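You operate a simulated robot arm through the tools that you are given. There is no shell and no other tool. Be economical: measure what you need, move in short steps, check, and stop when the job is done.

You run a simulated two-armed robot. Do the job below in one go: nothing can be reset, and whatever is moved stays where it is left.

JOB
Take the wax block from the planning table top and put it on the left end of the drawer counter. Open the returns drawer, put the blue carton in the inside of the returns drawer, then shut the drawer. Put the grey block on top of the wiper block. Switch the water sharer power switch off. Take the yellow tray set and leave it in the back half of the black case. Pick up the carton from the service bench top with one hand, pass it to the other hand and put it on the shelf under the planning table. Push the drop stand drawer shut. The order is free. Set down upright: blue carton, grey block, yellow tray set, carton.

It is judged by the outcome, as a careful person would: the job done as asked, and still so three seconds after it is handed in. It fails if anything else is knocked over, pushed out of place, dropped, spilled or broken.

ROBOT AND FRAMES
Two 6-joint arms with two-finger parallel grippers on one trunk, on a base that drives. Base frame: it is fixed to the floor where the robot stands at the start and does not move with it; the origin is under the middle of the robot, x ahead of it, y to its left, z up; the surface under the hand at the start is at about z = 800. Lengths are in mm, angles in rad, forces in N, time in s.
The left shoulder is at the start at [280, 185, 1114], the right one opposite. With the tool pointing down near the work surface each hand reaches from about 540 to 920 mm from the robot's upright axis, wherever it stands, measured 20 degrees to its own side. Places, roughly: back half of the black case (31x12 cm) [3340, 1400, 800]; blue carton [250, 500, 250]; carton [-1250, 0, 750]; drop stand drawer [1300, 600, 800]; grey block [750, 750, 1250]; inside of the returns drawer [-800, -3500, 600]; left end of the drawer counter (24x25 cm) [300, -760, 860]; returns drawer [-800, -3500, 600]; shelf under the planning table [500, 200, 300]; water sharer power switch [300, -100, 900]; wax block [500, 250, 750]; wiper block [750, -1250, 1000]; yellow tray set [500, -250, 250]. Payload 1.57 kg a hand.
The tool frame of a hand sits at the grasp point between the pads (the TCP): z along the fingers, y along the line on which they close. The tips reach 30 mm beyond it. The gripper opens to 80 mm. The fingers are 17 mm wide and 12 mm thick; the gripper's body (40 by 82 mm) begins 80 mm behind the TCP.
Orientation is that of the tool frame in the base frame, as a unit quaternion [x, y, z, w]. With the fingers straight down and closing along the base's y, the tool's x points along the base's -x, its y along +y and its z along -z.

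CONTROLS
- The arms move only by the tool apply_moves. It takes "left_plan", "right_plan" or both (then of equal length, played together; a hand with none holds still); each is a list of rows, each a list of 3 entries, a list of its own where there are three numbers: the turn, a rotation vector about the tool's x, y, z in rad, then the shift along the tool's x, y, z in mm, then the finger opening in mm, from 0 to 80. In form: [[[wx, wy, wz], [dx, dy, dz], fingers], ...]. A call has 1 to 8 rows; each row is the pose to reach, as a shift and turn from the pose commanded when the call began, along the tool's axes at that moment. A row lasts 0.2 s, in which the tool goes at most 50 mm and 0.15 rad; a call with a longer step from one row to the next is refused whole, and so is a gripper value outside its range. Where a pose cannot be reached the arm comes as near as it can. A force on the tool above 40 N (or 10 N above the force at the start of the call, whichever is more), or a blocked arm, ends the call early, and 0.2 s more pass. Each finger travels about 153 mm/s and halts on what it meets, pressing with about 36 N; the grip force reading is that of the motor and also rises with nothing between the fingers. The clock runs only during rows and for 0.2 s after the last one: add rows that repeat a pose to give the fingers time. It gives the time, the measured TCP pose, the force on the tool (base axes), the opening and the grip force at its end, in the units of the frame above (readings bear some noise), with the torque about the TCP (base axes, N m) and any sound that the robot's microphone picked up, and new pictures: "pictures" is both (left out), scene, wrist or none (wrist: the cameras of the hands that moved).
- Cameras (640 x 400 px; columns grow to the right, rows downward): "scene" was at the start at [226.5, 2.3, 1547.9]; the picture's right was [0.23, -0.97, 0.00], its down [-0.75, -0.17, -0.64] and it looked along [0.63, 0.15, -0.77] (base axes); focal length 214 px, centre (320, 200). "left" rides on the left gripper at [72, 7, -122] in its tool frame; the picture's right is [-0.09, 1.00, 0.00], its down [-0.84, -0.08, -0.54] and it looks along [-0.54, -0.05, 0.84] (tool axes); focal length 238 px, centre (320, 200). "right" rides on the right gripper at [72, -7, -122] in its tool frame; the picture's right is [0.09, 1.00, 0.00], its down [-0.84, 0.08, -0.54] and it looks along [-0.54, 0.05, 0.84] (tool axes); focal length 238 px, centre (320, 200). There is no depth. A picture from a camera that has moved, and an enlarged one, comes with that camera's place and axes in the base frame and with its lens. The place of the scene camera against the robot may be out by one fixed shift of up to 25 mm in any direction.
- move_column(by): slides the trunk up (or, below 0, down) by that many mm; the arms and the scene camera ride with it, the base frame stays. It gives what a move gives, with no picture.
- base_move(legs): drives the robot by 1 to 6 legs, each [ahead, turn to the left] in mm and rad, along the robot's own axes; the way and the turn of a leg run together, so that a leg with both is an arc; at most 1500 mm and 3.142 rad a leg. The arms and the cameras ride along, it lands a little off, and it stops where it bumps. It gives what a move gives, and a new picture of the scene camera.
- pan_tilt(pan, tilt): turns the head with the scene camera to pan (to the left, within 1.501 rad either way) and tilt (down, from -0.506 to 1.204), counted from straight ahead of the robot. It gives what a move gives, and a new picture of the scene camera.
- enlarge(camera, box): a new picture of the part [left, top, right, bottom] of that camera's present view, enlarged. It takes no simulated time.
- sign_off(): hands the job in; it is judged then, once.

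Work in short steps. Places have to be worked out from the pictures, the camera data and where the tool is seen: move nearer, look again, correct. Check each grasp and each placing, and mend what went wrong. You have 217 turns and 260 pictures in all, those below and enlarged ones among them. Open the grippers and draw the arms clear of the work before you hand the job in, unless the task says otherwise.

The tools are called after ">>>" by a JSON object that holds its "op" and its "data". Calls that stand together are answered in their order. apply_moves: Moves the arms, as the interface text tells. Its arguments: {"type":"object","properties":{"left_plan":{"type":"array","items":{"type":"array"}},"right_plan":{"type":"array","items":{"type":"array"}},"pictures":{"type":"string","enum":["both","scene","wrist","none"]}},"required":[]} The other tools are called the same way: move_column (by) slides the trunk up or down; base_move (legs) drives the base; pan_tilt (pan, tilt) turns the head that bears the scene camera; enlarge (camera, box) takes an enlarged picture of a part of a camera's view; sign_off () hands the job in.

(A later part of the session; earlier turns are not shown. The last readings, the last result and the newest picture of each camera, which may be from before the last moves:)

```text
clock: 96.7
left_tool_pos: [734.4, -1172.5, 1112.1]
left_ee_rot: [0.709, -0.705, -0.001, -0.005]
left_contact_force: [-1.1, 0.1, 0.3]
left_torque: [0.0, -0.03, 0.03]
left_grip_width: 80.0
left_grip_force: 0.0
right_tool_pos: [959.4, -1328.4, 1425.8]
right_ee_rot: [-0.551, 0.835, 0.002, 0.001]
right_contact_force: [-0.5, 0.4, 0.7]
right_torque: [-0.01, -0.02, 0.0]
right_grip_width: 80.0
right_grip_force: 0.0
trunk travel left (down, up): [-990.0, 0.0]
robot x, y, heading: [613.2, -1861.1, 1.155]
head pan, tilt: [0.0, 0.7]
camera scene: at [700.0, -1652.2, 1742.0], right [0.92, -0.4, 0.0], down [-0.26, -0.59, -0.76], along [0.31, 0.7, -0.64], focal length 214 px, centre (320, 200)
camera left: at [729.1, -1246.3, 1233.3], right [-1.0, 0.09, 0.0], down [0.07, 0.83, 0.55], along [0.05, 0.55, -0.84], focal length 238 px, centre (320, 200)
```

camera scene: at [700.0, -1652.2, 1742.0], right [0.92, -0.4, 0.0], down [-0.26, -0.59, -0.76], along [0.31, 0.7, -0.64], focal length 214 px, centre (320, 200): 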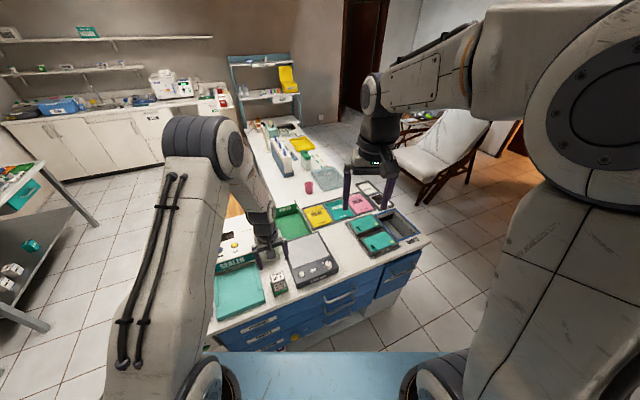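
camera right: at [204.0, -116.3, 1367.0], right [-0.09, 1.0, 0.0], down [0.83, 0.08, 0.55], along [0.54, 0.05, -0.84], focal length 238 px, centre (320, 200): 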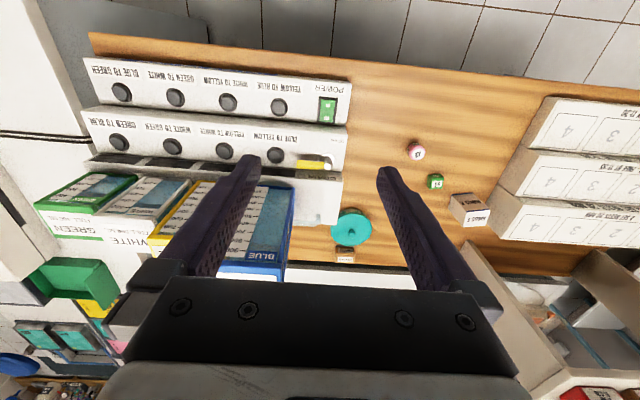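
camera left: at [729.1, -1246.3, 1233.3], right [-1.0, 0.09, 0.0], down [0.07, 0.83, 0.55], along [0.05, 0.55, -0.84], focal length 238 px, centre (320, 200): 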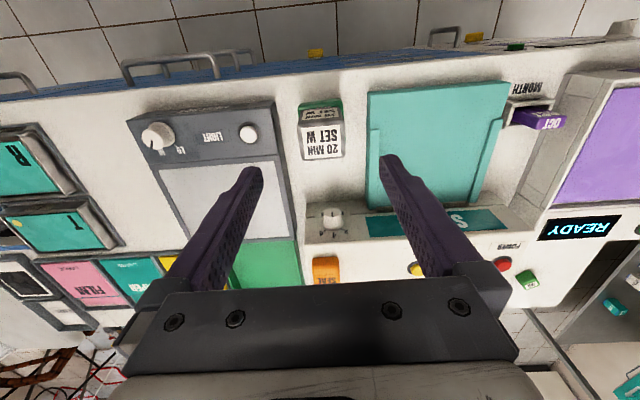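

The grey block rests on the wiper block. Now I raise the left arm and drive round to the front of the planning table for the shelf items.

>>> {"op": "apply_moves", "data": {"left_plan": [[[0, 0, 0.1], [0, 0, -45], 80], [[0, 0, 0.2], [10, 0, -90], 80], [[0, 0, 0.3], [20, 0, -135], 80], [[0, 0, 0.4], [30, 0, -180], 80], [[0, 0, 0.41], [40, 0, -220], 80], [[0, 0, 0.41], [40, 0, -260], 80]], "pictures": "none"}}

>>> {"op": "base_move", "data": {"legs": [[0, 1.98], [1080, 0], [0, -1.57], [1450, 0], [300, 0], [0, -1.57]]}}

```text
clock: 98.1
left_tool_pos: [732.0, -1212.6, 1373.2]
left_ee_rot: [-0.551, 0.835, 0.003, 0.004]
left_contact_force: [0.6, -0.5, 0.8]
left_torque: [0.01, 0.01, 0.0]
left_grip_width: 80.1
left_grip_force: 0.1
right_tool_pos: [958.8, -1328.4, 1423.5]
right_ee_rot: [-0.551, 0.834, 0.002, 0.002]
right_contact_force: [1.1, -0.3, -0.2]
right_torque: [-0.01, -0.01, 0.0]
right_grip_width: 80.2
right_grip_force: 0.0
trunk travel left (down, up): [-990.0, 0.0]
robot x, y, heading: [611.0, -1864.7, 1.165]
head pan, tilt: [0.0, 0.7]
```

```text
clock: 118.3
left_tool_pos: [-875.9, 35.6, 1373.4]
left_ee_rot: [0.767, -0.642, -0.004, -0.004]
left_contact_force: [-0.7, -0.3, 0.7]
left_torque: [-0.01, -0.01, 0.0]
left_grip_width: 80.2
left_grip_force: 0.0
right_tool_pos: [-623.0, 62.0, 1425.1]
right_ee_rot: [0.766, -0.643, -0.004, -0.003]
right_contact_force: [0.6, 0.2, 0.3]
right_torque: [0.09, -0.02, 0.0]
right_grip_width: 80.0
right_grip_force: 0.1
trunk travel left (down, up): [-990.0, 0.0]
robot x, y, heading: [-560.8, -564.8, 1.937]
head pan, tilt: [0.0, 0.7]
stopped in leg 4: the robot was blocked; the commanded pose is now the measured one
camera scene: at [-655.9, -349.3, 1742.0], right [0.93, 0.36, 0.0], down [0.23, -0.6, -0.77], along [-0.27, 0.71, -0.64], focal length 214 px, centre (320, 200)
```

scene: 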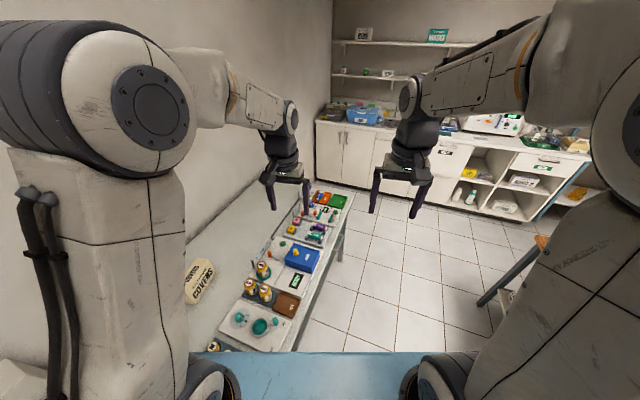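

The base bumped near the service bench (heading drifted). I back off, correct the heading, and go on.

>>> {"op": "base_move", "data": {"legs": [[-220, 0], [0, -0.6]]}}

```text
clock: 121.7
left_tool_pos: [-399.6, -94.0, 1372.5]
left_ee_rot: [-0.54, 0.842, 0.002, 0.004]
left_contact_force: [-0.8, -0.3, 0.7]
left_torque: [0.04, 0.01, 0.02]
left_grip_width: 80.1
left_grip_force: 0.1
right_tool_pos: [-176.3, -217.9, 1424.4]
right_ee_rot: [-0.538, 0.843, 0.003, 0.002]
right_contact_force: [-0.1, 0.0, 0.2]
right_torque: [0.01, -0.01, 0.01]
right_grip_width: 80.3
right_grip_force: 0.1
trunk travel left (down, up): [-990.0, 0.0]
robot x, y, heading: [-477.7, -767.7, 1.332]
head pan, tilt: [0.0, 0.7]
camera scene: at [-430.6, -544.5, 1742.0], right [0.97, -0.24, 0.0], down [-0.16, -0.63, -0.76], along [0.18, 0.74, -0.64], focal length 214 px, centre (320, 200)
```

scene: 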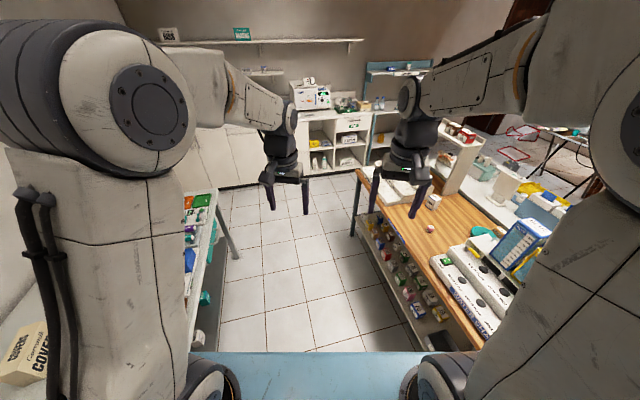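

Good oblique view of the shelf; I zoom in on it.

>>> {"op": "enlarge", "data": {"camera": "scene", "box": [340, 190, 500, 290]}}

>>> {"op": "enlarge", "data": {"camera": "scene", "box": [380, 250, 476, 310]}}

```text
4.00 times, centred on (420, 240) of scene
camera zoom: at [-430.6, -544.5, 1742.0], right [0.97, -0.24, 0.0], down [-0.16, -0.63, -0.76], along [0.18, 0.74, -0.64], focal length 858 px, centre (-80, 40)
```

zoom: 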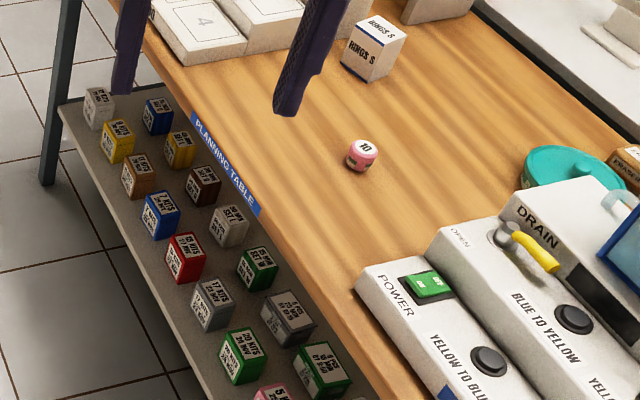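

```text
6.67 times, centred on (428, 280) of scene
camera zoom: at [-430.6, -544.5, 1742.0], right [0.97, -0.24, 0.0], down [-0.16, -0.63, -0.76], along [0.18, 0.74, -0.64], focal length 1430 px, centre (-400, -333)
```

zoom: 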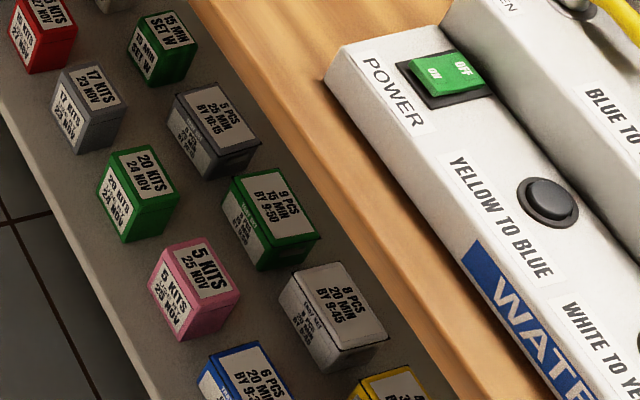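

The back row holds tray sets (yellow one near (447,-139)); the front row has KITS cartons, blue 7 KITS near (329,442). I drive to in front of the table.

>>> {"op": "base_move", "data": {"legs": [[0, 0.16], [850, 0], [0, -1.49]]}}

```text
clock: 130.4
left_tool_pos: [263.3, 155.1, 1372.3]
left_ee_rot: [0.092, 0.996, 0.0, 0.005]
left_contact_force: [0.2, 0.1, 0.0]
left_torque: [0.01, 0.04, 0.0]
left_grip_width: 79.9
left_grip_force: 0.1
right_tool_pos: [198.1, -91.1, 1424.6]
right_ee_rot: [0.094, 0.996, 0.001, 0.004]
right_contact_force: [0.3, 0.4, 0.4]
right_torque: [0.03, 0.0, 0.02]
right_grip_width: 80.3
right_grip_force: 0.0
trunk travel left (down, up): [-990.0, 0.0]
robot x, y, heading: [-407.9, 70.7, 0.002]
head pan, tilt: [0.0, 0.7]
camera scene: at [-172.2, 56.1, 1742.0], right [0.0, -1.0, 0.0], down [-0.64, 0.0, -0.76], along [0.76, 0.0, -0.64], focal length 214 px, centre (320, 200)
```

scene: 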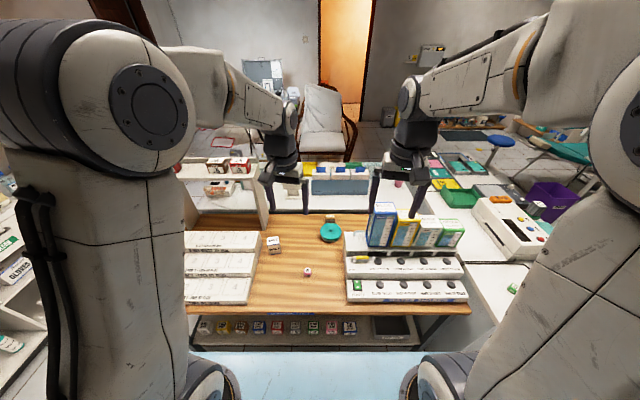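

I straighten both hands and pull them in, back slightly, so that the trunk can be lowered in front of the table.

>>> {"op": "apply_moves", "data": {"left_plan": [[[0, 0, -0.06], [40, 13, 0], 80], [[0, 0, -0.12], [80, 26, 0], 80], [[0, 0, -0.185], [119, 39, 0], 80]], "right_plan": [[[0, 0, -0.06], [14, -12, 0], 80], [[0, 0, -0.12], [28, -24, 0], 80], [[0, 0, -0.188], [40, -36, 0], 80]], "pictures": "none"}}

>>> {"op": "base_move", "data": {"legs": [[-60, 0]]}}

>>> {"op": "move_column", "data": {"by": -400}}

>>> {"op": "pan_tilt", "data": {"pan": 0.3, "tilt": 0.8}}

```text
clock: 131.2
left_tool_pos: [153.6, 215.7, 1371.3]
left_ee_rot: [0.0, 1.0, -0.001, 0.005]
left_contact_force: [0.7, 0.4, -0.4]
left_torque: [0.0, 0.03, 0.0]
left_grip_width: 80.1
left_grip_force: 0.1
right_tool_pos: [153.8, -118.2, 1422.5]
right_ee_rot: [-0.001, 1.0, 0.0, 0.004]
right_contact_force: [0.4, -0.3, 0.5]
right_torque: [-0.03, 0.04, -0.04]
right_grip_width: 80.0
right_grip_force: 0.1
trunk travel left (down, up): [-990.0, 0.0]
robot x, y, heading: [-410.1, 69.6, -0.001]
head pan, tilt: [0.0, 0.7]
```

```text
clock: 132.2
left_tool_pos: [93.1, 214.8, 1373.7]
left_ee_rot: [0.0, 1.0, -0.001, 0.006]
left_contact_force: [0.4, -0.8, 0.5]
left_torque: [0.01, 0.04, 0.04]
left_grip_width: 80.0
left_grip_force: 0.0
right_tool_pos: [90.9, -118.3, 1423.0]
right_ee_rot: [0.0, 1.0, -0.001, 0.004]
right_contact_force: [-0.1, 0.4, -0.1]
right_torque: [0.03, -0.03, -0.02]
right_grip_width: 79.6
right_grip_force: 0.1
trunk travel left (down, up): [-990.0, 0.0]
robot x, y, heading: [-466.4, 69.2, 0.004]
head pan, tilt: [0.0, 0.7]
camera scene: at [-233.8, 56.0, 1742.2], right [0.0, -1.0, 0.0], down [-0.64, 0.0, -0.77], along [0.77, 0.0, -0.64], focal length 214 px, centre (320, 200)
```

scene: 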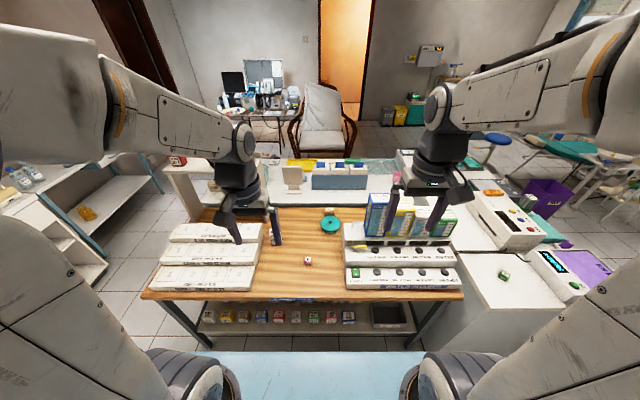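

```text
clock: 136.0
left_tool_pos: [93.4, 214.2, 972.5]
left_ee_rot: [0.0, 1.0, -0.001, 0.006]
left_contact_force: [0.7, 0.4, 0.1]
left_torque: [-0.02, -0.01, 0.01]
left_grip_width: 80.4
left_grip_force: 0.1
right_tool_pos: [92.6, -118.8, 1024.2]
right_ee_rot: [-0.001, 1.0, 0.0, 0.003]
right_contact_force: [0.9, 0.5, 0.0]
right_torque: [0.01, 0.02, -0.02]
right_grip_width: 79.9
right_grip_force: 0.0
trunk travel left (down, up): [-590.0, 400.0]
robot x, y, heading: [-466.9, 71.2, 0.0]
head pan, tilt: [0.0, 0.7]
```

```text
clock: 136.8
left_tool_pos: [93.3, 215.0, 972.6]
left_ee_rot: [0.0, 1.0, -0.001, 0.005]
left_contact_force: [0.3, 0.5, 0.2]
left_torque: [-0.02, 0.01, -0.01]
left_grip_width: 80.1
left_grip_force: 0.1
right_tool_pos: [91.9, -118.1, 1022.8]
right_ee_rot: [0.001, 1.0, 0.0, 0.003]
right_contact_force: [-0.1, -0.2, -0.2]
right_torque: [-0.02, -0.03, 0.0]
right_grip_width: 79.9
right_grip_force: 0.0
trunk travel left (down, up): [-590.0, 400.0]
robot x, y, heading: [-473.2, 71.8, 0.003]
head pan, tilt: [0.3, 0.799]
camera scene: at [-241.1, 79.8, 1333.7], right [0.3, -0.95, 0.0], down [-0.68, -0.21, -0.7], along [0.67, 0.21, -0.72], focal length 214 px, centre (320, 200)
```

scene: 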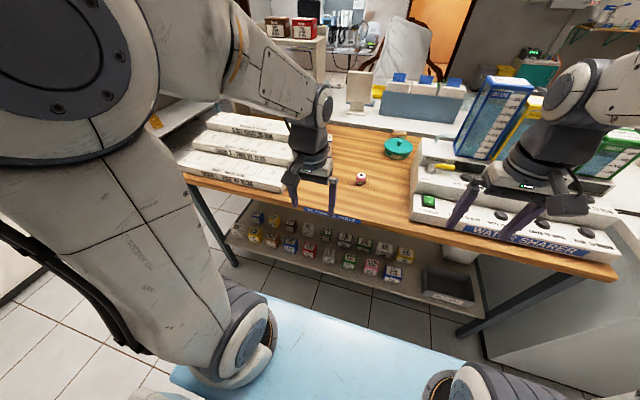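

Clear so far. I lower the trunk by another 370 mm and look under the table.

>>> {"op": "move_column", "data": {"by": -370}}

>>> {"op": "pan_tilt", "data": {"pan": 0.2, "tilt": 0.65}}

>>> {"op": "enlarge", "data": {"camera": "scene", "box": [200, 140, 440, 290]}}

```text
clock: 140.4
left_tool_pos: [95.0, 214.6, 603.8]
left_ee_rot: [0.0, 1.0, 0.0, 0.006]
left_contact_force: [0.4, 0.3, -1.0]
left_torque: [-0.03, -0.01, 0.02]
left_grip_width: 80.0
left_grip_force: 0.1
right_tool_pos: [91.0, -119.0, 653.0]
right_ee_rot: [0.0, 1.0, 0.001, 0.003]
right_contact_force: [0.1, -0.5, 0.2]
right_torque: [0.05, -0.06, 0.01]
right_grip_width: 79.9
right_grip_force: 0.0
trunk travel left (down, up): [-220.0, 770.0]
robot x, y, heading: [-470.7, 72.6, -0.002]
head pan, tilt: [0.3, 0.799]
```

```text
clock: 141.1
left_tool_pos: [94.2, 214.8, 603.5]
left_ee_rot: [0.0, 1.0, -0.001, 0.005]
left_contact_force: [-0.5, 0.3, 0.9]
left_torque: [-0.01, 0.0, -0.03]
left_grip_width: 79.8
left_grip_force: 0.2
right_tool_pos: [92.1, -117.5, 653.2]
right_ee_rot: [0.0, 1.0, 0.0, 0.003]
right_contact_force: [0.0, 0.7, 0.2]
right_torque: [-0.01, -0.03, 0.02]
right_grip_width: 80.1
right_grip_force: 0.0
trunk travel left (down, up): [-220.0, 770.0]
robot x, y, heading: [-468.3, 70.6, 0.004]
head pan, tilt: [0.201, 0.649]
camera scene: at [-233.1, 73.4, 976.3], right [0.2, -0.98, 0.0], down [-0.59, -0.12, -0.8], along [0.78, 0.16, -0.61], focal length 214 px, centre (320, 200)
```

scene: 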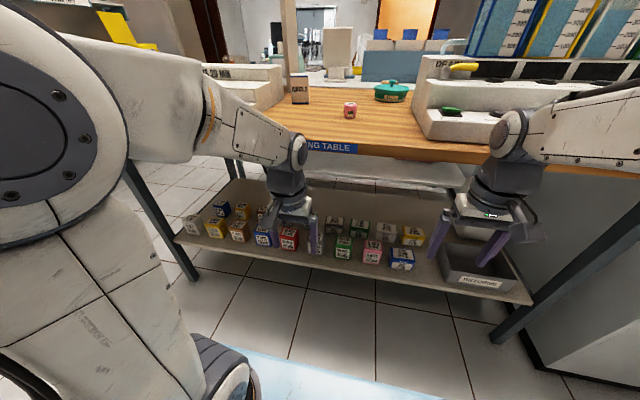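

```text
2.67 times, centred on (320, 215) of scene
camera zoom: at [-233.1, 73.4, 976.3], right [0.2, -0.98, 0.0], down [-0.59, -0.12, -0.8], along [0.78, 0.16, -0.61], focal length 572 px, centre (320, 160)
```

zoom: 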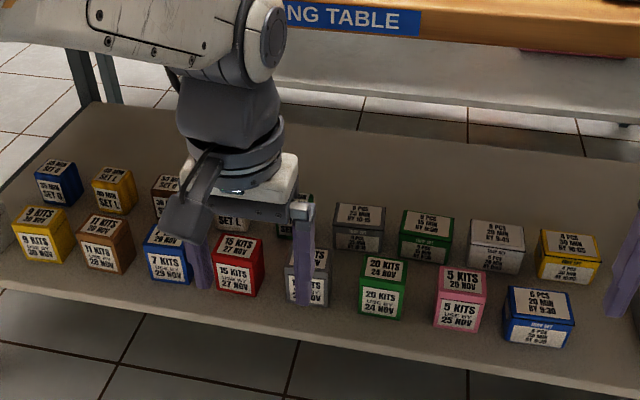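

Yellow "TRAY SET" (4 PCS) is around (404,-160) and the blue 7 KITS carton around (300,410), shelf top about z 320. I bring the left hand in front of the blue carton, pitched forward about 43°.

>>> {"op": "apply_moves", "data": {"left_plan": [[[0, -0.13, 0], [-13, 33, 26], 80], [[0, -0.26, 0], [-26, 66, 51], 80], [[0, -0.39, 0], [-38, 99, 77], 80], [[0, -0.52, 0], [-50, 132, 102], 80], [[0, -0.65, 0], [-63, 165, 128], 80], [[0, -0.75, 0], [-76, 197, 154], 80]], "pictures": "both"}}

```text
clock: 142.5
left_tool_pos: [171.9, 411.2, 448.4]
left_ee_rot: [-0.014, 0.928, -0.012, 0.371]
left_contact_force: [-0.5, 1.4, 0.0]
left_torque: [-0.07, -0.02, -0.11]
left_grip_width: 79.8
left_grip_force: 0.1
left hand out of reach, approached as far as the arm can: row 4
right_tool_pos: [91.9, -119.4, 653.0]
right_ee_rot: [0.0, 1.0, 0.0, 0.003]
right_contact_force: [0.5, -0.3, -0.3]
right_torque: [0.0, -0.05, 0.0]
right_grip_width: 80.2
right_grip_force: 0.1
trunk travel left (down, up): [-220.0, 770.0]
robot x, y, heading: [-474.3, 69.2, 0.005]
head pan, tilt: [0.201, 0.649]
camera scene: at [-233.2, 73.2, 976.4], right [0.2, -0.98, 0.0], down [-0.59, -0.12, -0.8], along [0.78, 0.16, -0.6], focal length 214 px, centre (320, 200)
camera left: at [35.2, 416.5, 487.4], right [0.05, 1.0, 0.03], down [0.23, -0.04, 0.97], along [0.97, -0.04, -0.24], focal length 238 px, centre (320, 200)
```

scene: 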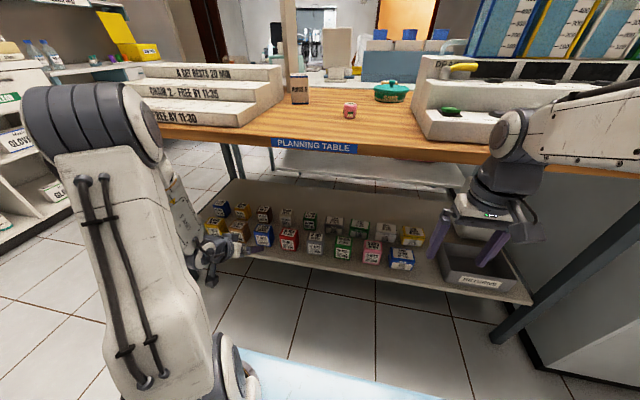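
left: 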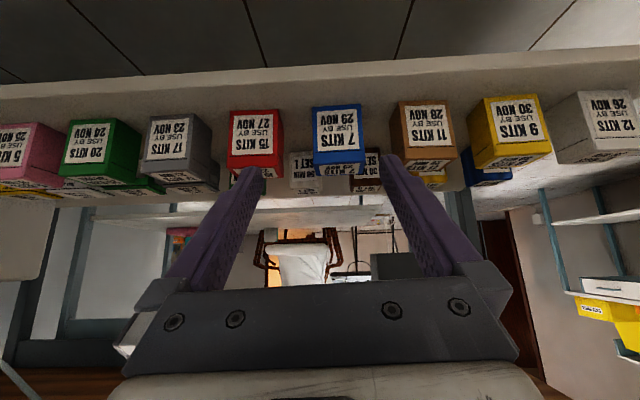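

Blue carton: centre about (300,428,355), ~56 wide. I center on y and advance most of the way to check.

>>> {"op": "apply_moves", "data": {"left_plan": [[[0, 0, 0], [-5, 17, 25], 70], [[0, 0, 0], [-12, 17, 65], 70], [[0, 0, 0], [-20, 17, 105], 70]], "pictures": "wrist"}}

```text
clock: 143.3
left_tool_pos: [257.5, 430.6, 389.4]
left_ee_rot: [-0.001, 0.929, 0.0, 0.371]
left_contact_force: [-0.9, -0.8, -0.4]
left_torque: [-0.01, 0.01, -0.04]
left_grip_width: 69.9
left_grip_force: 0.0
right_tool_pos: [91.5, -117.5, 653.6]
right_ee_rot: [0.001, 1.0, 0.0, 0.004]
right_contact_force: [0.7, 0.5, 0.6]
right_torque: [0.01, -0.02, 0.01]
right_grip_width: 80.1
right_grip_force: 0.0
trunk travel left (down, up): [-220.0, 770.0]
robot x, y, heading: [-469.1, 72.7, 0.003]
head pan, tilt: [0.201, 0.649]
camera left: at [121.3, 436.4, 427.7], right [0.07, 1.0, 0.06], down [0.23, -0.08, 0.97], along [0.97, -0.05, -0.24], focal length 238 px, centre (320, 200)
```

left: 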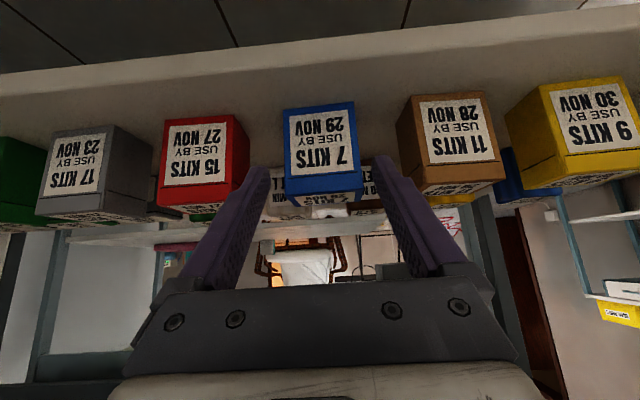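

Alignment in y is good. I advance further to about (315,429,349) and look again.

>>> {"op": "apply_moves", "data": {"left_plan": [[[0, 0, 0], [-6, -2, 30], 70], [[0, 0, 0], [-13, -2, 68], 70]], "pictures": "wrist"}}

```text
clock: 143.9
left_tool_pos: [312.8, 425.9, 349.0]
left_ee_rot: [-0.001, 0.929, -0.002, 0.37]
left_contact_force: [-0.8, 0.7, 0.2]
left_torque: [0.02, 0.01, 0.01]
left_grip_width: 70.1
left_grip_force: 0.1
right_tool_pos: [92.2, -117.9, 652.8]
right_ee_rot: [0.0, 1.0, 0.0, 0.003]
right_contact_force: [-0.6, -0.8, 0.4]
right_torque: [0.01, 0.01, -0.01]
right_grip_width: 79.9
right_grip_force: 0.1
trunk travel left (down, up): [-220.0, 770.0]
robot x, y, heading: [-469.3, 71.4, 0.005]
head pan, tilt: [0.201, 0.649]
camera left: at [177.0, 433.6, 387.9], right [0.07, 1.0, 0.06], down [0.23, -0.07, 0.97], along [0.97, -0.05, -0.24], focal length 238 px, centre (320, 200)
```

left: 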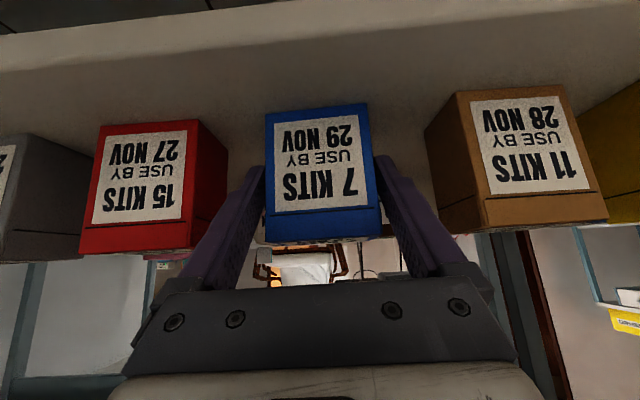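

Fingers straddle it. I advance 10 mm more and close.

>>> {"op": "apply_moves", "data": {"left_plan": [[[0, 0, 0], [-8, 0, 7], 70], [[0, 0, 0], [-8, 0, 7], 50], [[0, 0, 0], [-8, 0, 7], 48], [[0, 0, 0], [-8, 0, 7], 48]], "pictures": "wrist"}}

```text
clock: 144.9
left_tool_pos: [324.5, 425.9, 347.9]
left_ee_rot: [0.0, 0.929, -0.001, 0.371]
left_contact_force: [0.5, 0.0, 1.3]
left_torque: [0.01, -0.06, -0.03]
left_grip_width: 61.4
left_grip_force: 36.0
right_tool_pos: [92.7, -118.7, 652.0]
right_ee_rot: [0.001, 1.0, 0.0, 0.004]
right_contact_force: [0.3, 0.0, 0.8]
right_torque: [0.01, 0.02, 0.06]
right_grip_width: 80.0
right_grip_force: 0.0
trunk travel left (down, up): [-220.0, 770.0]
robot x, y, heading: [-467.9, 70.5, 0.0]
head pan, tilt: [0.201, 0.649]
camera left: at [188.2, 432.3, 387.4], right [0.07, 1.0, 0.06], down [0.23, -0.08, 0.97], along [0.97, -0.05, -0.24], focal length 238 px, centre (320, 200)
```

left: 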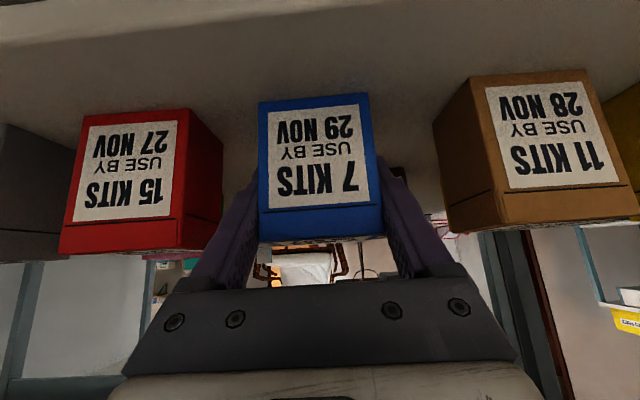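

Carton gripped (61 mm). I lift it and draw back out of the shelf.

>>> {"op": "apply_moves", "data": {"left_plan": [[[0, 0, 0], [-17, 0, -18], 48], [[0, 0, 0], [-34, 0, -36], 48], [[0, 0, 0], [-10, 0, -75], 48], [[0, 0, 0], [10, 0, -115], 48], [[0, 0, 0], [30, 0, -155], 48], [[0, 0, 0], [45, 0, -190], 48], [[0, 0, 0], [55, 0, -218], 48]], "pictures": "both"}}

```text
clock: 146.5
left_tool_pos: [138.5, 430.6, 466.7]
left_ee_rot: [0.001, 0.929, -0.003, 0.371]
left_contact_force: [0.0, 0.8, -0.8]
left_torque: [0.01, 0.0, 0.02]
left_grip_width: 61.5
left_grip_force: 36.1
left hand out of reach, approached as far as the arm can: row 7
right_tool_pos: [92.7, -117.9, 652.9]
right_ee_rot: [0.0, 1.0, 0.0, 0.003]
right_contact_force: [-0.1, 0.5, 0.1]
right_torque: [0.0, 0.02, 0.0]
right_grip_width: 79.9
right_grip_force: 0.2
trunk travel left (down, up): [-220.0, 770.0]
robot x, y, heading: [-467.1, 71.8, 0.003]
head pan, tilt: [0.201, 0.649]
camera scene: at [-233.0, 73.3, 976.3], right [0.2, -0.98, 0.0], down [-0.59, -0.12, -0.8], along [0.78, 0.16, -0.6], focal length 214 px, centre (320, 200)
camera left: at [3.9, 438.0, 505.3], right [0.07, 1.0, 0.06], down [0.23, -0.07, 0.97], along [0.97, -0.05, -0.24], focal length 238 px, centre (320, 200)
```

scene: 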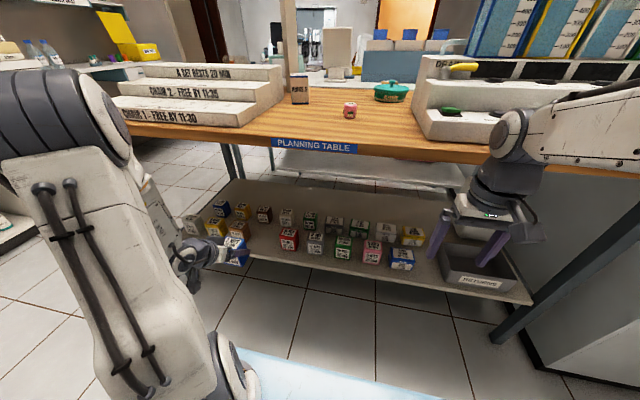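
left: 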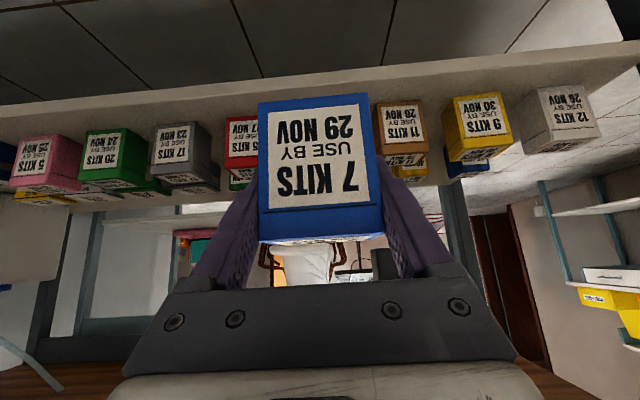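

Blue carton is out. With the left hand holding it, I bring the right hand forward and pitched to look at the yellow tray set.

>>> {"op": "apply_moves", "data": {"right_plan": [[[0, -0.13, 0], [-20, -6, 34], 80], [[0, -0.26, 0], [-40, -12, 68], 80], [[0, -0.39, 0], [-60, -18, 102], 80], [[0, -0.5, 0], [-84, -25, 136], 80], [[0, -0.6, 0], [-108, -32, 160], 80]], "pictures": "wrist"}}

```text
clock: 147.7
left_tool_pos: [139.8, 431.3, 467.0]
left_ee_rot: [0.001, 0.929, -0.003, 0.371]
left_contact_force: [-0.1, -0.2, -1.7]
left_torque: [-0.02, -0.01, -0.02]
left_grip_width: 61.6
left_grip_force: 35.9
right_tool_pos: [182.6, -131.0, 509.4]
right_ee_rot: [-0.039, 0.966, 0.02, 0.254]
right_contact_force: [1.5, 1.3, 1.1]
right_torque: [0.02, 0.13, -0.06]
right_grip_width: 79.9
right_grip_force: 0.0
right hand out of reach, approached as far as the arm can: row 4, 5
trunk travel left (down, up): [-220.0, 770.0]
robot x, y, heading: [-465.1, 71.1, 0.005]
head pan, tilt: [0.201, 0.649]
camera right: at [61.5, -148.5, 580.6], right [-0.17, 0.99, -0.03], down [0.45, 0.1, 0.89], along [0.88, 0.13, -0.46], focal length 238 px, centre (320, 200)
```

right: 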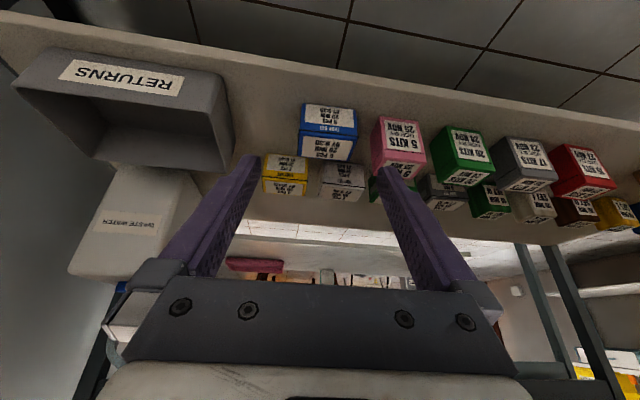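

The yellow tray set is ~78 mm wide, so it needs a top-down grasp along its depth; with the carton in the left hand this is awkward. I first deliver the blue carton: straighten the right hand and raise the trunk.

>>> {"op": "apply_moves", "data": {"right_plan": [[[0, 0.13, 0], [-2, 0, -33], 80], [[0, 0.26, 0], [-4, 0, -66], 80], [[0, 0.39, 0], [-6, 0, -100], 80], [[0, 0.51, 0], [-7, 0, -133], 80]], "pictures": "none"}}

>>> {"op": "move_column", "data": {"by": 600}}

>>> {"op": "base_move", "data": {"legs": [[60, 0], [0, -1.57], [1200, 0]]}}

```text
clock: 148.7
left_tool_pos: [140.1, 432.6, 466.3]
left_ee_rot: [0.001, 0.929, -0.002, 0.371]
left_contact_force: [-0.1, -0.7, -1.9]
left_torque: [0.0, 0.01, -0.02]
left_grip_width: 61.3
left_grip_force: 35.6
right_tool_pos: [130.8, -151.8, 605.6]
right_ee_rot: [0.001, 0.999, -0.001, 0.048]
right_contact_force: [0.0, 0.3, 0.0]
right_torque: [-0.03, -0.03, 0.01]
right_grip_width: 80.2
right_grip_force: 0.1
right hand out of reach, approached as far as the arm can: row 1, 2
trunk travel left (down, up): [-220.0, 770.0]
robot x, y, heading: [-468.2, 69.7, 0.0]
head pan, tilt: [0.201, 0.649]
```

```text
refused: 600 is not a number from -400 to 400
```

```text
clock: 159.1
left_tool_pos: [14.8, -1717.0, 466.5]
left_ee_rot: [0.641, 0.672, -0.258, 0.266]
left_contact_force: [0.7, -0.6, -0.6]
left_torque: [0.01, -0.01, 0.0]
left_grip_width: 61.3
left_grip_force: 36.4
right_tool_pos: [-568.1, -1735.5, 605.2]
right_ee_rot: [0.689, 0.723, -0.034, 0.035]
right_contact_force: [-0.1, -0.7, 0.7]
right_torque: [-0.01, -0.03, 0.03]
right_grip_width: 79.9
right_grip_force: 0.1
trunk travel left (down, up): [-220.0, 770.0]
robot x, y, heading: [-372.5, -1126.7, -1.518]
head pan, tilt: [0.201, 0.649]
camera scene: at [-352.9, -1384.8, 976.3], right [-0.97, -0.25, 0.0], down [-0.15, 0.59, -0.8], along [0.2, -0.77, -0.6], focal length 214 px, centre (320, 200)
```

scene: 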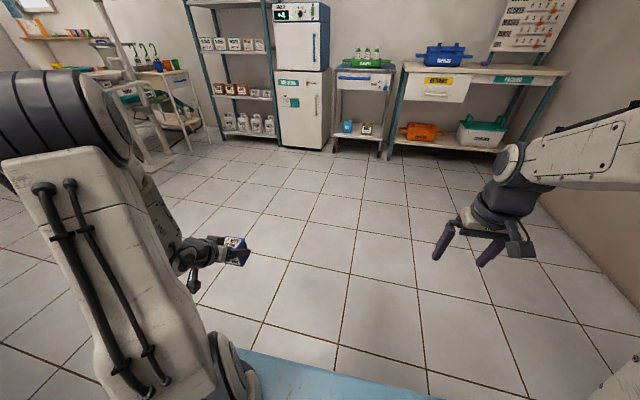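

The sweep went without contact reports. Ahead I see the table with drawers; I zoom in.

>>> {"op": "enlarge", "data": {"camera": "scene", "box": [320, 30, 600, 205]}}

```text
2.29 times, centred on (460, 118) of scene
camera zoom: at [-352.9, -1384.8, 976.3], right [-0.97, -0.25, 0.0], down [-0.15, 0.59, -0.8], along [0.2, -0.77, -0.6], focal length 490 px, centre (0, 389)
```

zoom: 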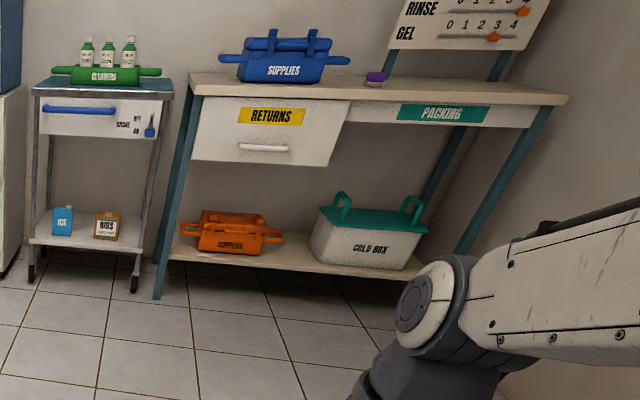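

RETURNS drawer handle near (-783,-3430,620). I drive up in front of it with the right arm roughly in line.

>>> {"op": "base_move", "data": {"legs": [[0, -0.238], [1250, 0], [0, 0.185]]}}

>>> {"op": "enlarge", "data": {"camera": "scene", "box": [240, 40, 560, 240]}}

```text
clock: 166.9
left_tool_pos: [-220.3, -2939.1, 467.0]
left_ee_rot: [0.651, 0.662, -0.261, 0.262]
left_contact_force: [-0.4, 0.2, -1.7]
left_torque: [0.0, 0.0, 0.01]
left_grip_width: 61.4
left_grip_force: 36.4
right_tool_pos: [-804.9, -2938.5, 606.2]
right_ee_rot: [0.7, 0.712, -0.035, 0.034]
right_contact_force: [0.7, -0.2, -0.2]
right_torque: [0.0, 0.01, -0.01]
right_grip_width: 80.1
right_grip_force: 0.0
trunk travel left (down, up): [-220.0, 770.0]
robot x, y, heading: [-595.5, -2337.7, -1.553]
head pan, tilt: [0.201, 0.649]
camera scene: at [-578.4, -2595.3, 976.3], right [-0.98, -0.22, 0.0], down [-0.13, 0.59, -0.8], along [0.17, -0.78, -0.6], focal length 214 px, centre (320, 200)
```

scene: 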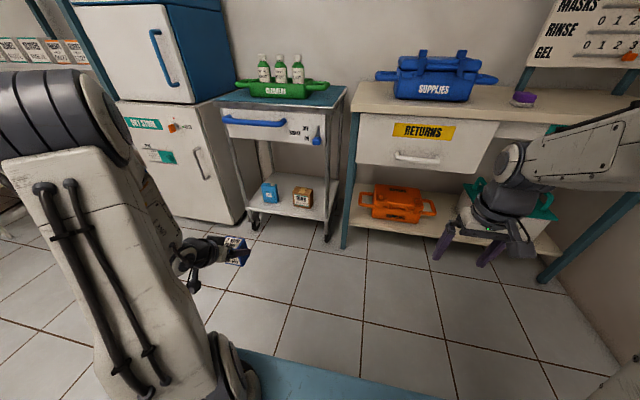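

```text
2.00 times, centred on (400, 140) of scene
camera zoom: at [-578.4, -2595.3, 976.3], right [-0.98, -0.22, 0.0], down [-0.13, 0.59, -0.8], along [0.17, -0.78, -0.6], focal length 429 px, centre (160, 320)
```

zoom: 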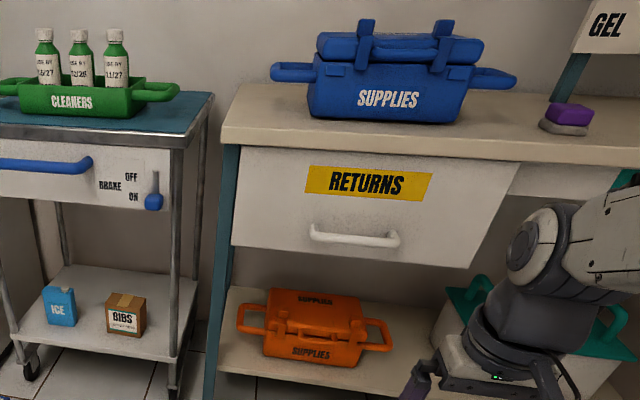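

Handle estimated near (-752,-3380,630). I pitch the right hand toward horizontal while extending it forward.

>>> {"op": "apply_moves", "data": {"right_plan": [[[0, -0.15, 0], [-25, 6, -4], 80], [[0, -0.3, 0], [-50, 12, -8], 80], [[0, -0.45, 0], [-75, 18, -12], 80], [[0, -0.6, 0], [-100, 24, -16], 80], [[0, -0.75, 0], [-125, 30, -20], 80], [[0, -0.9, 0], [-150, 36, -25], 80], [[0, -1.05, 0], [-175, 42, -30], 80], [[0, -1.2, 0], [-200, 48, -30], 80]], "pictures": "none"}}

>>> {"op": "apply_moves", "data": {"right_plan": [[[0, -0.14, 0], [0, 0, 0], 80], [[0, -0.28, 0], [0, 0, 0], 80]], "pictures": "both"}}

```text
clock: 168.7
left_tool_pos: [-221.8, -2937.9, 467.1]
left_ee_rot: [0.652, 0.662, -0.262, 0.263]
left_contact_force: [0.0, -0.1, -0.4]
left_torque: [-0.03, -0.02, 0.0]
left_grip_width: 61.4
left_grip_force: 36.5
right_tool_pos: [-754.4, -3136.9, 653.7]
right_ee_rot: [0.559, 0.568, -0.423, 0.431]
right_contact_force: [-0.2, 0.1, 0.5]
right_torque: [-0.02, 0.0, -0.01]
right_grip_width: 80.0
right_grip_force: 0.1
right hand out of reach, approached as far as the arm can: row 5
trunk travel left (down, up): [-220.0, 770.0]
robot x, y, heading: [-592.4, -2335.2, -1.551]
head pan, tilt: [0.201, 0.649]
```

```text
clock: 169.3
left_tool_pos: [-220.8, -2938.7, 466.8]
left_ee_rot: [0.652, 0.662, -0.262, 0.262]
left_contact_force: [0.9, 0.0, 0.0]
left_torque: [-0.02, 0.01, -0.02]
left_grip_width: 61.0
left_grip_force: 36.7
right_tool_pos: [-754.5, -3135.4, 654.1]
right_ee_rot: [0.493, 0.501, -0.499, 0.507]
right_contact_force: [-0.6, 0.7, -0.4]
right_torque: [-0.03, -0.03, -0.02]
right_grip_width: 79.9
right_grip_force: 0.0
trunk travel left (down, up): [-220.0, 770.0]
robot x, y, heading: [-591.4, -2336.8, -1.553]
head pan, tilt: [0.201, 0.649]
camera scene: at [-578.4, -2595.2, 976.4], right [-0.98, -0.22, 0.0], down [-0.13, 0.59, -0.8], along [0.17, -0.78, -0.6], focal length 214 px, centre (320, 200)
camera right: at [-763.0, -3011.9, 581.8], right [1.0, 0.01, -0.09], down [0.07, 0.55, 0.83], along [0.06, -0.83, 0.55], focal length 238 px, centre (320, 200)
```

scene: 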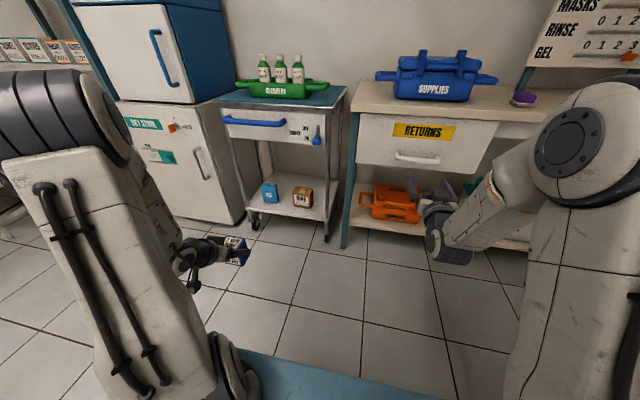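
right: 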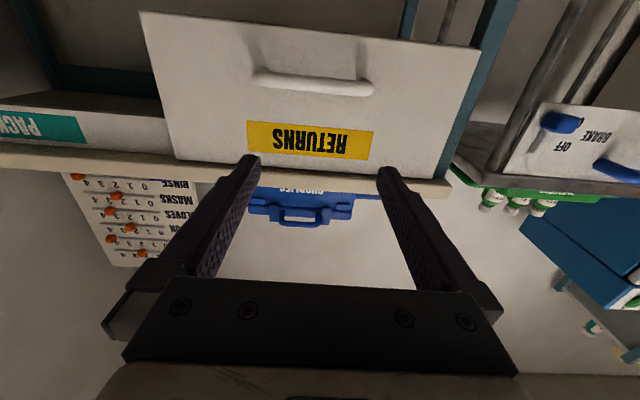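

Hand is horizontal. The handle is at about x −763, z 630. Now I roll the hand 90° so that the fingers close vertically.

>>> {"op": "apply_moves", "data": {"right_plan": [[[0, 0, 0.15], [0, 0, 0], 80], [[0, 0, 0.3], [0, 0, 0], 80], [[0, 0, 0.45], [0, 0, 0], 75], [[0, 0, 0.6], [0, 0, 0], 70], [[0, 0, 0.75], [0, 0, 0], 65], [[0, 0, 0.9], [0, 0, 0], 60], [[0, 0, 1.05], [0, 0, 0], 60], [[0, 0, 1.2], [0, 0, 0], 60]], "pictures": "none"}}

>>> {"op": "apply_moves", "data": {"right_plan": [[[0, 0, 0.14], [0, 0, 0], 60], [[0, 0, 0.28], [0, 0, 0], 60], [[0, 0, 0.37], [0, 0, 0], 60]], "pictures": "wrist"}}

```text
clock: 171.1
left_tool_pos: [-221.2, -2939.4, 466.9]
left_ee_rot: [0.652, 0.662, -0.261, 0.262]
left_contact_force: [-0.1, -0.9, -1.1]
left_torque: [0.01, 0.01, -0.01]
left_grip_width: 61.4
left_grip_force: 36.1
right_tool_pos: [-754.1, -3133.2, 654.1]
right_ee_rot: [0.692, 0.134, -0.125, 0.698]
right_contact_force: [0.1, 0.8, 0.0]
right_torque: [0.04, -0.02, -0.02]
right_grip_width: 60.1
right_grip_force: 0.0
trunk travel left (down, up): [-220.0, 770.0]
robot x, y, heading: [-591.6, -2333.7, -1.553]
head pan, tilt: [0.201, 0.649]
```

```text
clock: 171.9
left_tool_pos: [-221.5, -2938.7, 466.3]
left_ee_rot: [0.652, 0.662, -0.262, 0.263]
left_contact_force: [0.4, 0.1, -1.1]
left_torque: [0.01, 0.03, -0.01]
left_grip_width: 61.3
left_grip_force: 35.8
right_tool_pos: [-753.9, -3134.6, 654.6]
right_ee_rot: [0.705, 0.005, 0.007, 0.709]
right_contact_force: [0.3, -0.1, 0.3]
right_torque: [0.02, 0.0, 0.01]
right_grip_width: 59.9
right_grip_force: 0.1
trunk travel left (down, up): [-220.0, 770.0]
robot x, y, heading: [-589.8, -2333.1, -1.552]
head pan, tilt: [0.201, 0.649]
camera right: at [-684.2, -3009.6, 647.5], right [0.09, 0.01, 1.0], down [-0.85, 0.53, 0.07], along [-0.53, -0.85, 0.06], focal length 238 px, centre (320, 200)
```

right: 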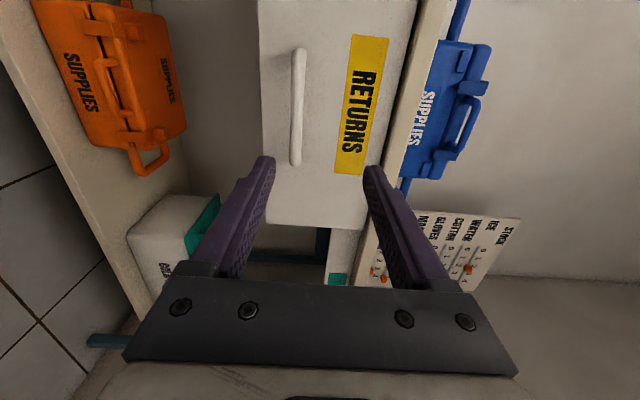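

The handle triangulates to about (-757,-3354,627). I drive 110 mm closer and lower the hand to its height.

>>> {"op": "base_move", "data": {"legs": [[110, 0]]}}

>>> {"op": "apply_moves", "data": {"right_plan": [[[0, 0, 0], [0, -14, 15], 60], [[0, 0, 0], [0, -27, 40], 60]], "pictures": "wrist"}}

```text
clock: 173.1
left_tool_pos: [-218.6, -3051.1, 465.9]
left_ee_rot: [0.652, 0.661, -0.262, 0.263]
left_contact_force: [0.2, 0.1, 0.4]
left_torque: [-0.01, 0.0, 0.0]
left_grip_width: 61.3
left_grip_force: 35.5
right_tool_pos: [-751.6, -3248.6, 654.3]
right_ee_rot: [0.705, 0.006, 0.006, 0.71]
right_contact_force: [-0.2, 0.1, -0.5]
right_torque: [-0.01, -0.02, -0.02]
right_grip_width: 59.9
right_grip_force: 0.1
trunk travel left (down, up): [-220.0, 770.0]
robot x, y, heading: [-587.8, -2447.8, -1.558]
head pan, tilt: [0.201, 0.649]
camera scene: at [-575.9, -2707.7, 976.3], right [-0.98, -0.22, 0.0], down [-0.13, 0.59, -0.8], along [0.17, -0.78, -0.6], focal length 214 px, centre (320, 200)
```

scene: 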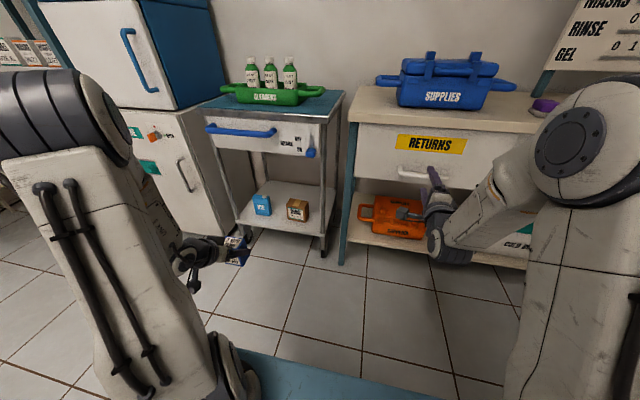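

```text
clock: 173.7
left_tool_pos: [-218.2, -3051.3, 465.6]
left_ee_rot: [0.651, 0.662, -0.262, 0.263]
left_contact_force: [-0.2, -0.4, -1.2]
left_torque: [-0.03, 0.01, 0.02]
left_grip_width: 61.4
left_grip_force: 36.1
right_tool_pos: [-751.2, -3288.3, 627.4]
right_ee_rot: [0.705, 0.007, 0.006, 0.71]
right_contact_force: [-0.5, 0.5, -0.3]
right_torque: [0.03, 0.02, -0.01]
right_grip_width: 60.1
right_grip_force: 0.2
trunk travel left (down, up): [-220.0, 770.0]
robot x, y, heading: [-588.4, -2445.1, -1.551]
head pan, tilt: [0.201, 0.649]
camera right: at [-681.1, -3163.2, 620.8], right [0.09, 0.01, 1.0], down [-0.85, 0.53, 0.07], along [-0.53, -0.85, 0.06], focal length 238 px, centre (320, 200)
```

right: 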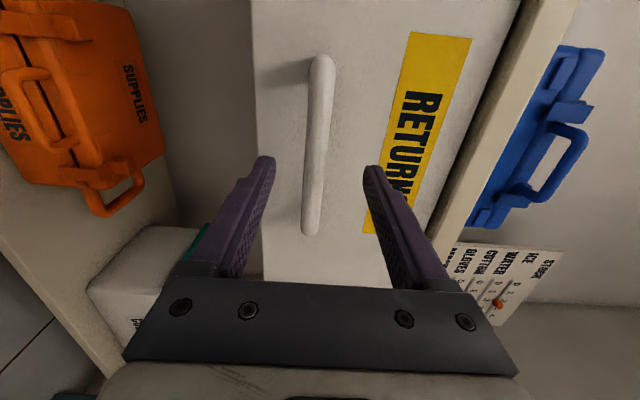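

The bar lies between the fingers in height. I advance 45 mm and look again.

>>> {"op": "apply_moves", "data": {"right_plan": [[[0, 0, 0], [0, 0, 20], 60], [[0, 0, 0], [0, 0, 45], 60]], "pictures": "wrist"}}

```text
clock: 174.3
left_tool_pos: [-219.0, -3050.2, 465.6]
left_ee_rot: [0.651, 0.662, -0.261, 0.263]
left_contact_force: [0.9, -0.1, -0.7]
left_torque: [0.03, 0.03, 0.01]
left_grip_width: 61.4
left_grip_force: 36.2
right_tool_pos: [-749.4, -3333.4, 629.2]
right_ee_rot: [0.704, 0.006, 0.006, 0.71]
right_contact_force: [0.2, -0.5, 0.1]
right_torque: [-0.04, -0.01, 0.0]
right_grip_width: 60.0
right_grip_force: 0.0
trunk travel left (down, up): [-220.0, 770.0]
robot x, y, heading: [-589.0, -2448.0, -1.551]
head pan, tilt: [0.201, 0.649]
camera right: at [-679.7, -3207.0, 621.5], right [0.09, 0.01, 1.0], down [-0.85, 0.53, 0.07], along [-0.53, -0.85, 0.06], focal length 238 px, centre (320, 200)
```

right: 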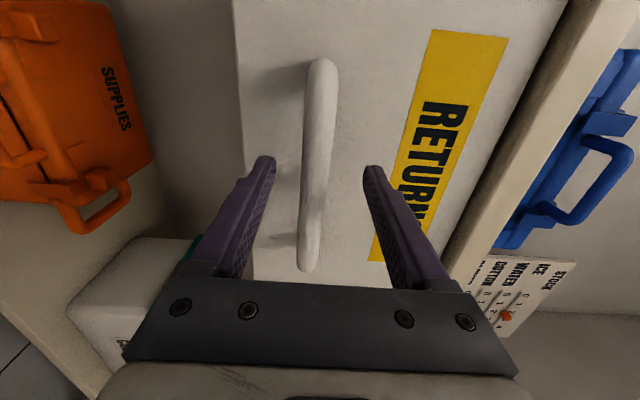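

I keep advancing in small steps until the tips touch the face or the bar is clearly between the pads.

>>> {"op": "apply_moves", "data": {"right_plan": [[[0, 0, 0], [0, 0, 10], 60], [[0, 0, 0], [0, 0, 20], 60], [[0, 0, 0], [0, 0, 30], 60], [[0, 0, 0], [0, 0, 38], 60]], "pictures": "wrist"}}

```text
clock: 175.1
left_tool_pos: [-218.9, -3050.4, 466.6]
left_ee_rot: [0.652, 0.662, -0.262, 0.263]
left_contact_force: [0.2, 0.5, -0.6]
left_torque: [0.02, -0.03, 0.0]
left_grip_width: 61.6
left_grip_force: 36.4
right_tool_pos: [-748.0, -3357.0, 625.2]
right_ee_rot: [0.707, 0.006, 0.006, 0.707]
right_contact_force: [0.9, 19.3, 6.2]
right_torque: [0.27, -0.02, -0.12]
right_grip_width: 55.3
right_grip_force: 0.1
trunk travel left (down, up): [-220.0, 770.0]
robot x, y, heading: [-591.9, -2451.1, -1.551]
head pan, tilt: [0.201, 0.649]
stopped in row 4 (right hand): the force on the tool passed its limit at 69 N (the readings are from after the stop); the commanded pose is now the measured one
camera right: at [-679.5, -3233.0, 619.5], right [0.09, 0.0, 1.0], down [-0.85, 0.53, 0.08], along [-0.52, -0.85, 0.05], focal length 238 px, centre (320, 200)
```

right: 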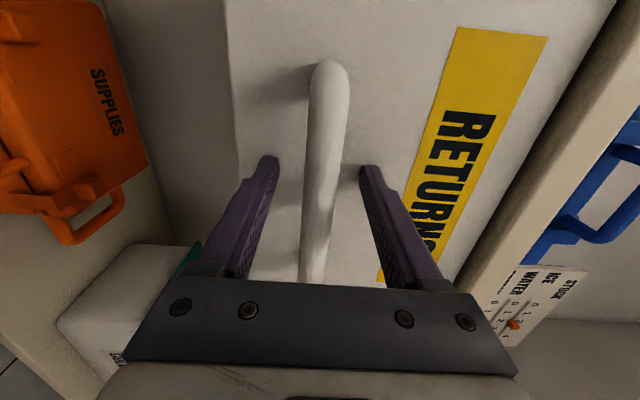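

Tips touched the face (y≈-3390), with the bar between the fingers. I back off a few mm and close on the bar.

>>> {"op": "apply_moves", "data": {"right_plan": [[[0, 0, 0], [0, 0, -6], 55], [[0, 0, 0], [0, 0, -6], 30], [[0, 0, 0], [0, 0, -6], 5], [[0, 0, 0], [0, 0, -6], 5], [[0, 0, 0], [0, 0, -6], 5]], "pictures": "wrist"}}

```text
clock: 176.3
left_tool_pos: [-218.9, -3050.8, 467.1]
left_ee_rot: [0.652, 0.662, -0.261, 0.263]
left_contact_force: [0.8, 0.5, 0.1]
left_torque: [0.03, 0.01, -0.03]
left_grip_width: 61.3
left_grip_force: 36.0
right_tool_pos: [-748.3, -3352.2, 625.2]
right_ee_rot: [0.709, 0.006, 0.006, 0.706]
right_contact_force: [0.1, 1.0, -6.9]
right_torque: [-0.05, -0.03, -0.13]
right_grip_width: 17.8
right_grip_force: 32.2
trunk travel left (down, up): [-220.0, 770.0]
robot x, y, heading: [-590.3, -2447.4, -1.552]
head pan, tilt: [0.201, 0.649]
camera right: at [-679.8, -3228.0, 619.1], right [0.09, 0.0, 1.0], down [-0.85, 0.53, 0.08], along [-0.52, -0.85, 0.05], focal length 238 px, centre (320, 200)
```

right: 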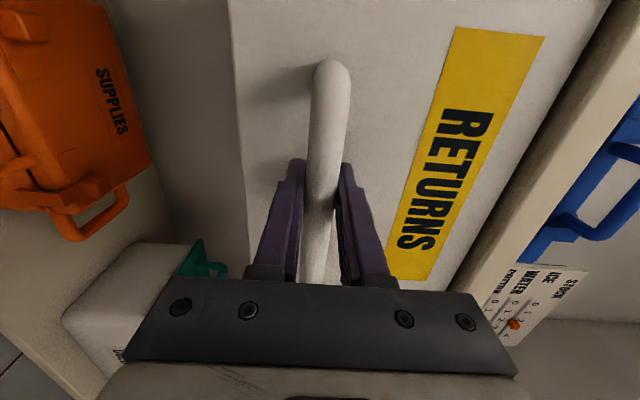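

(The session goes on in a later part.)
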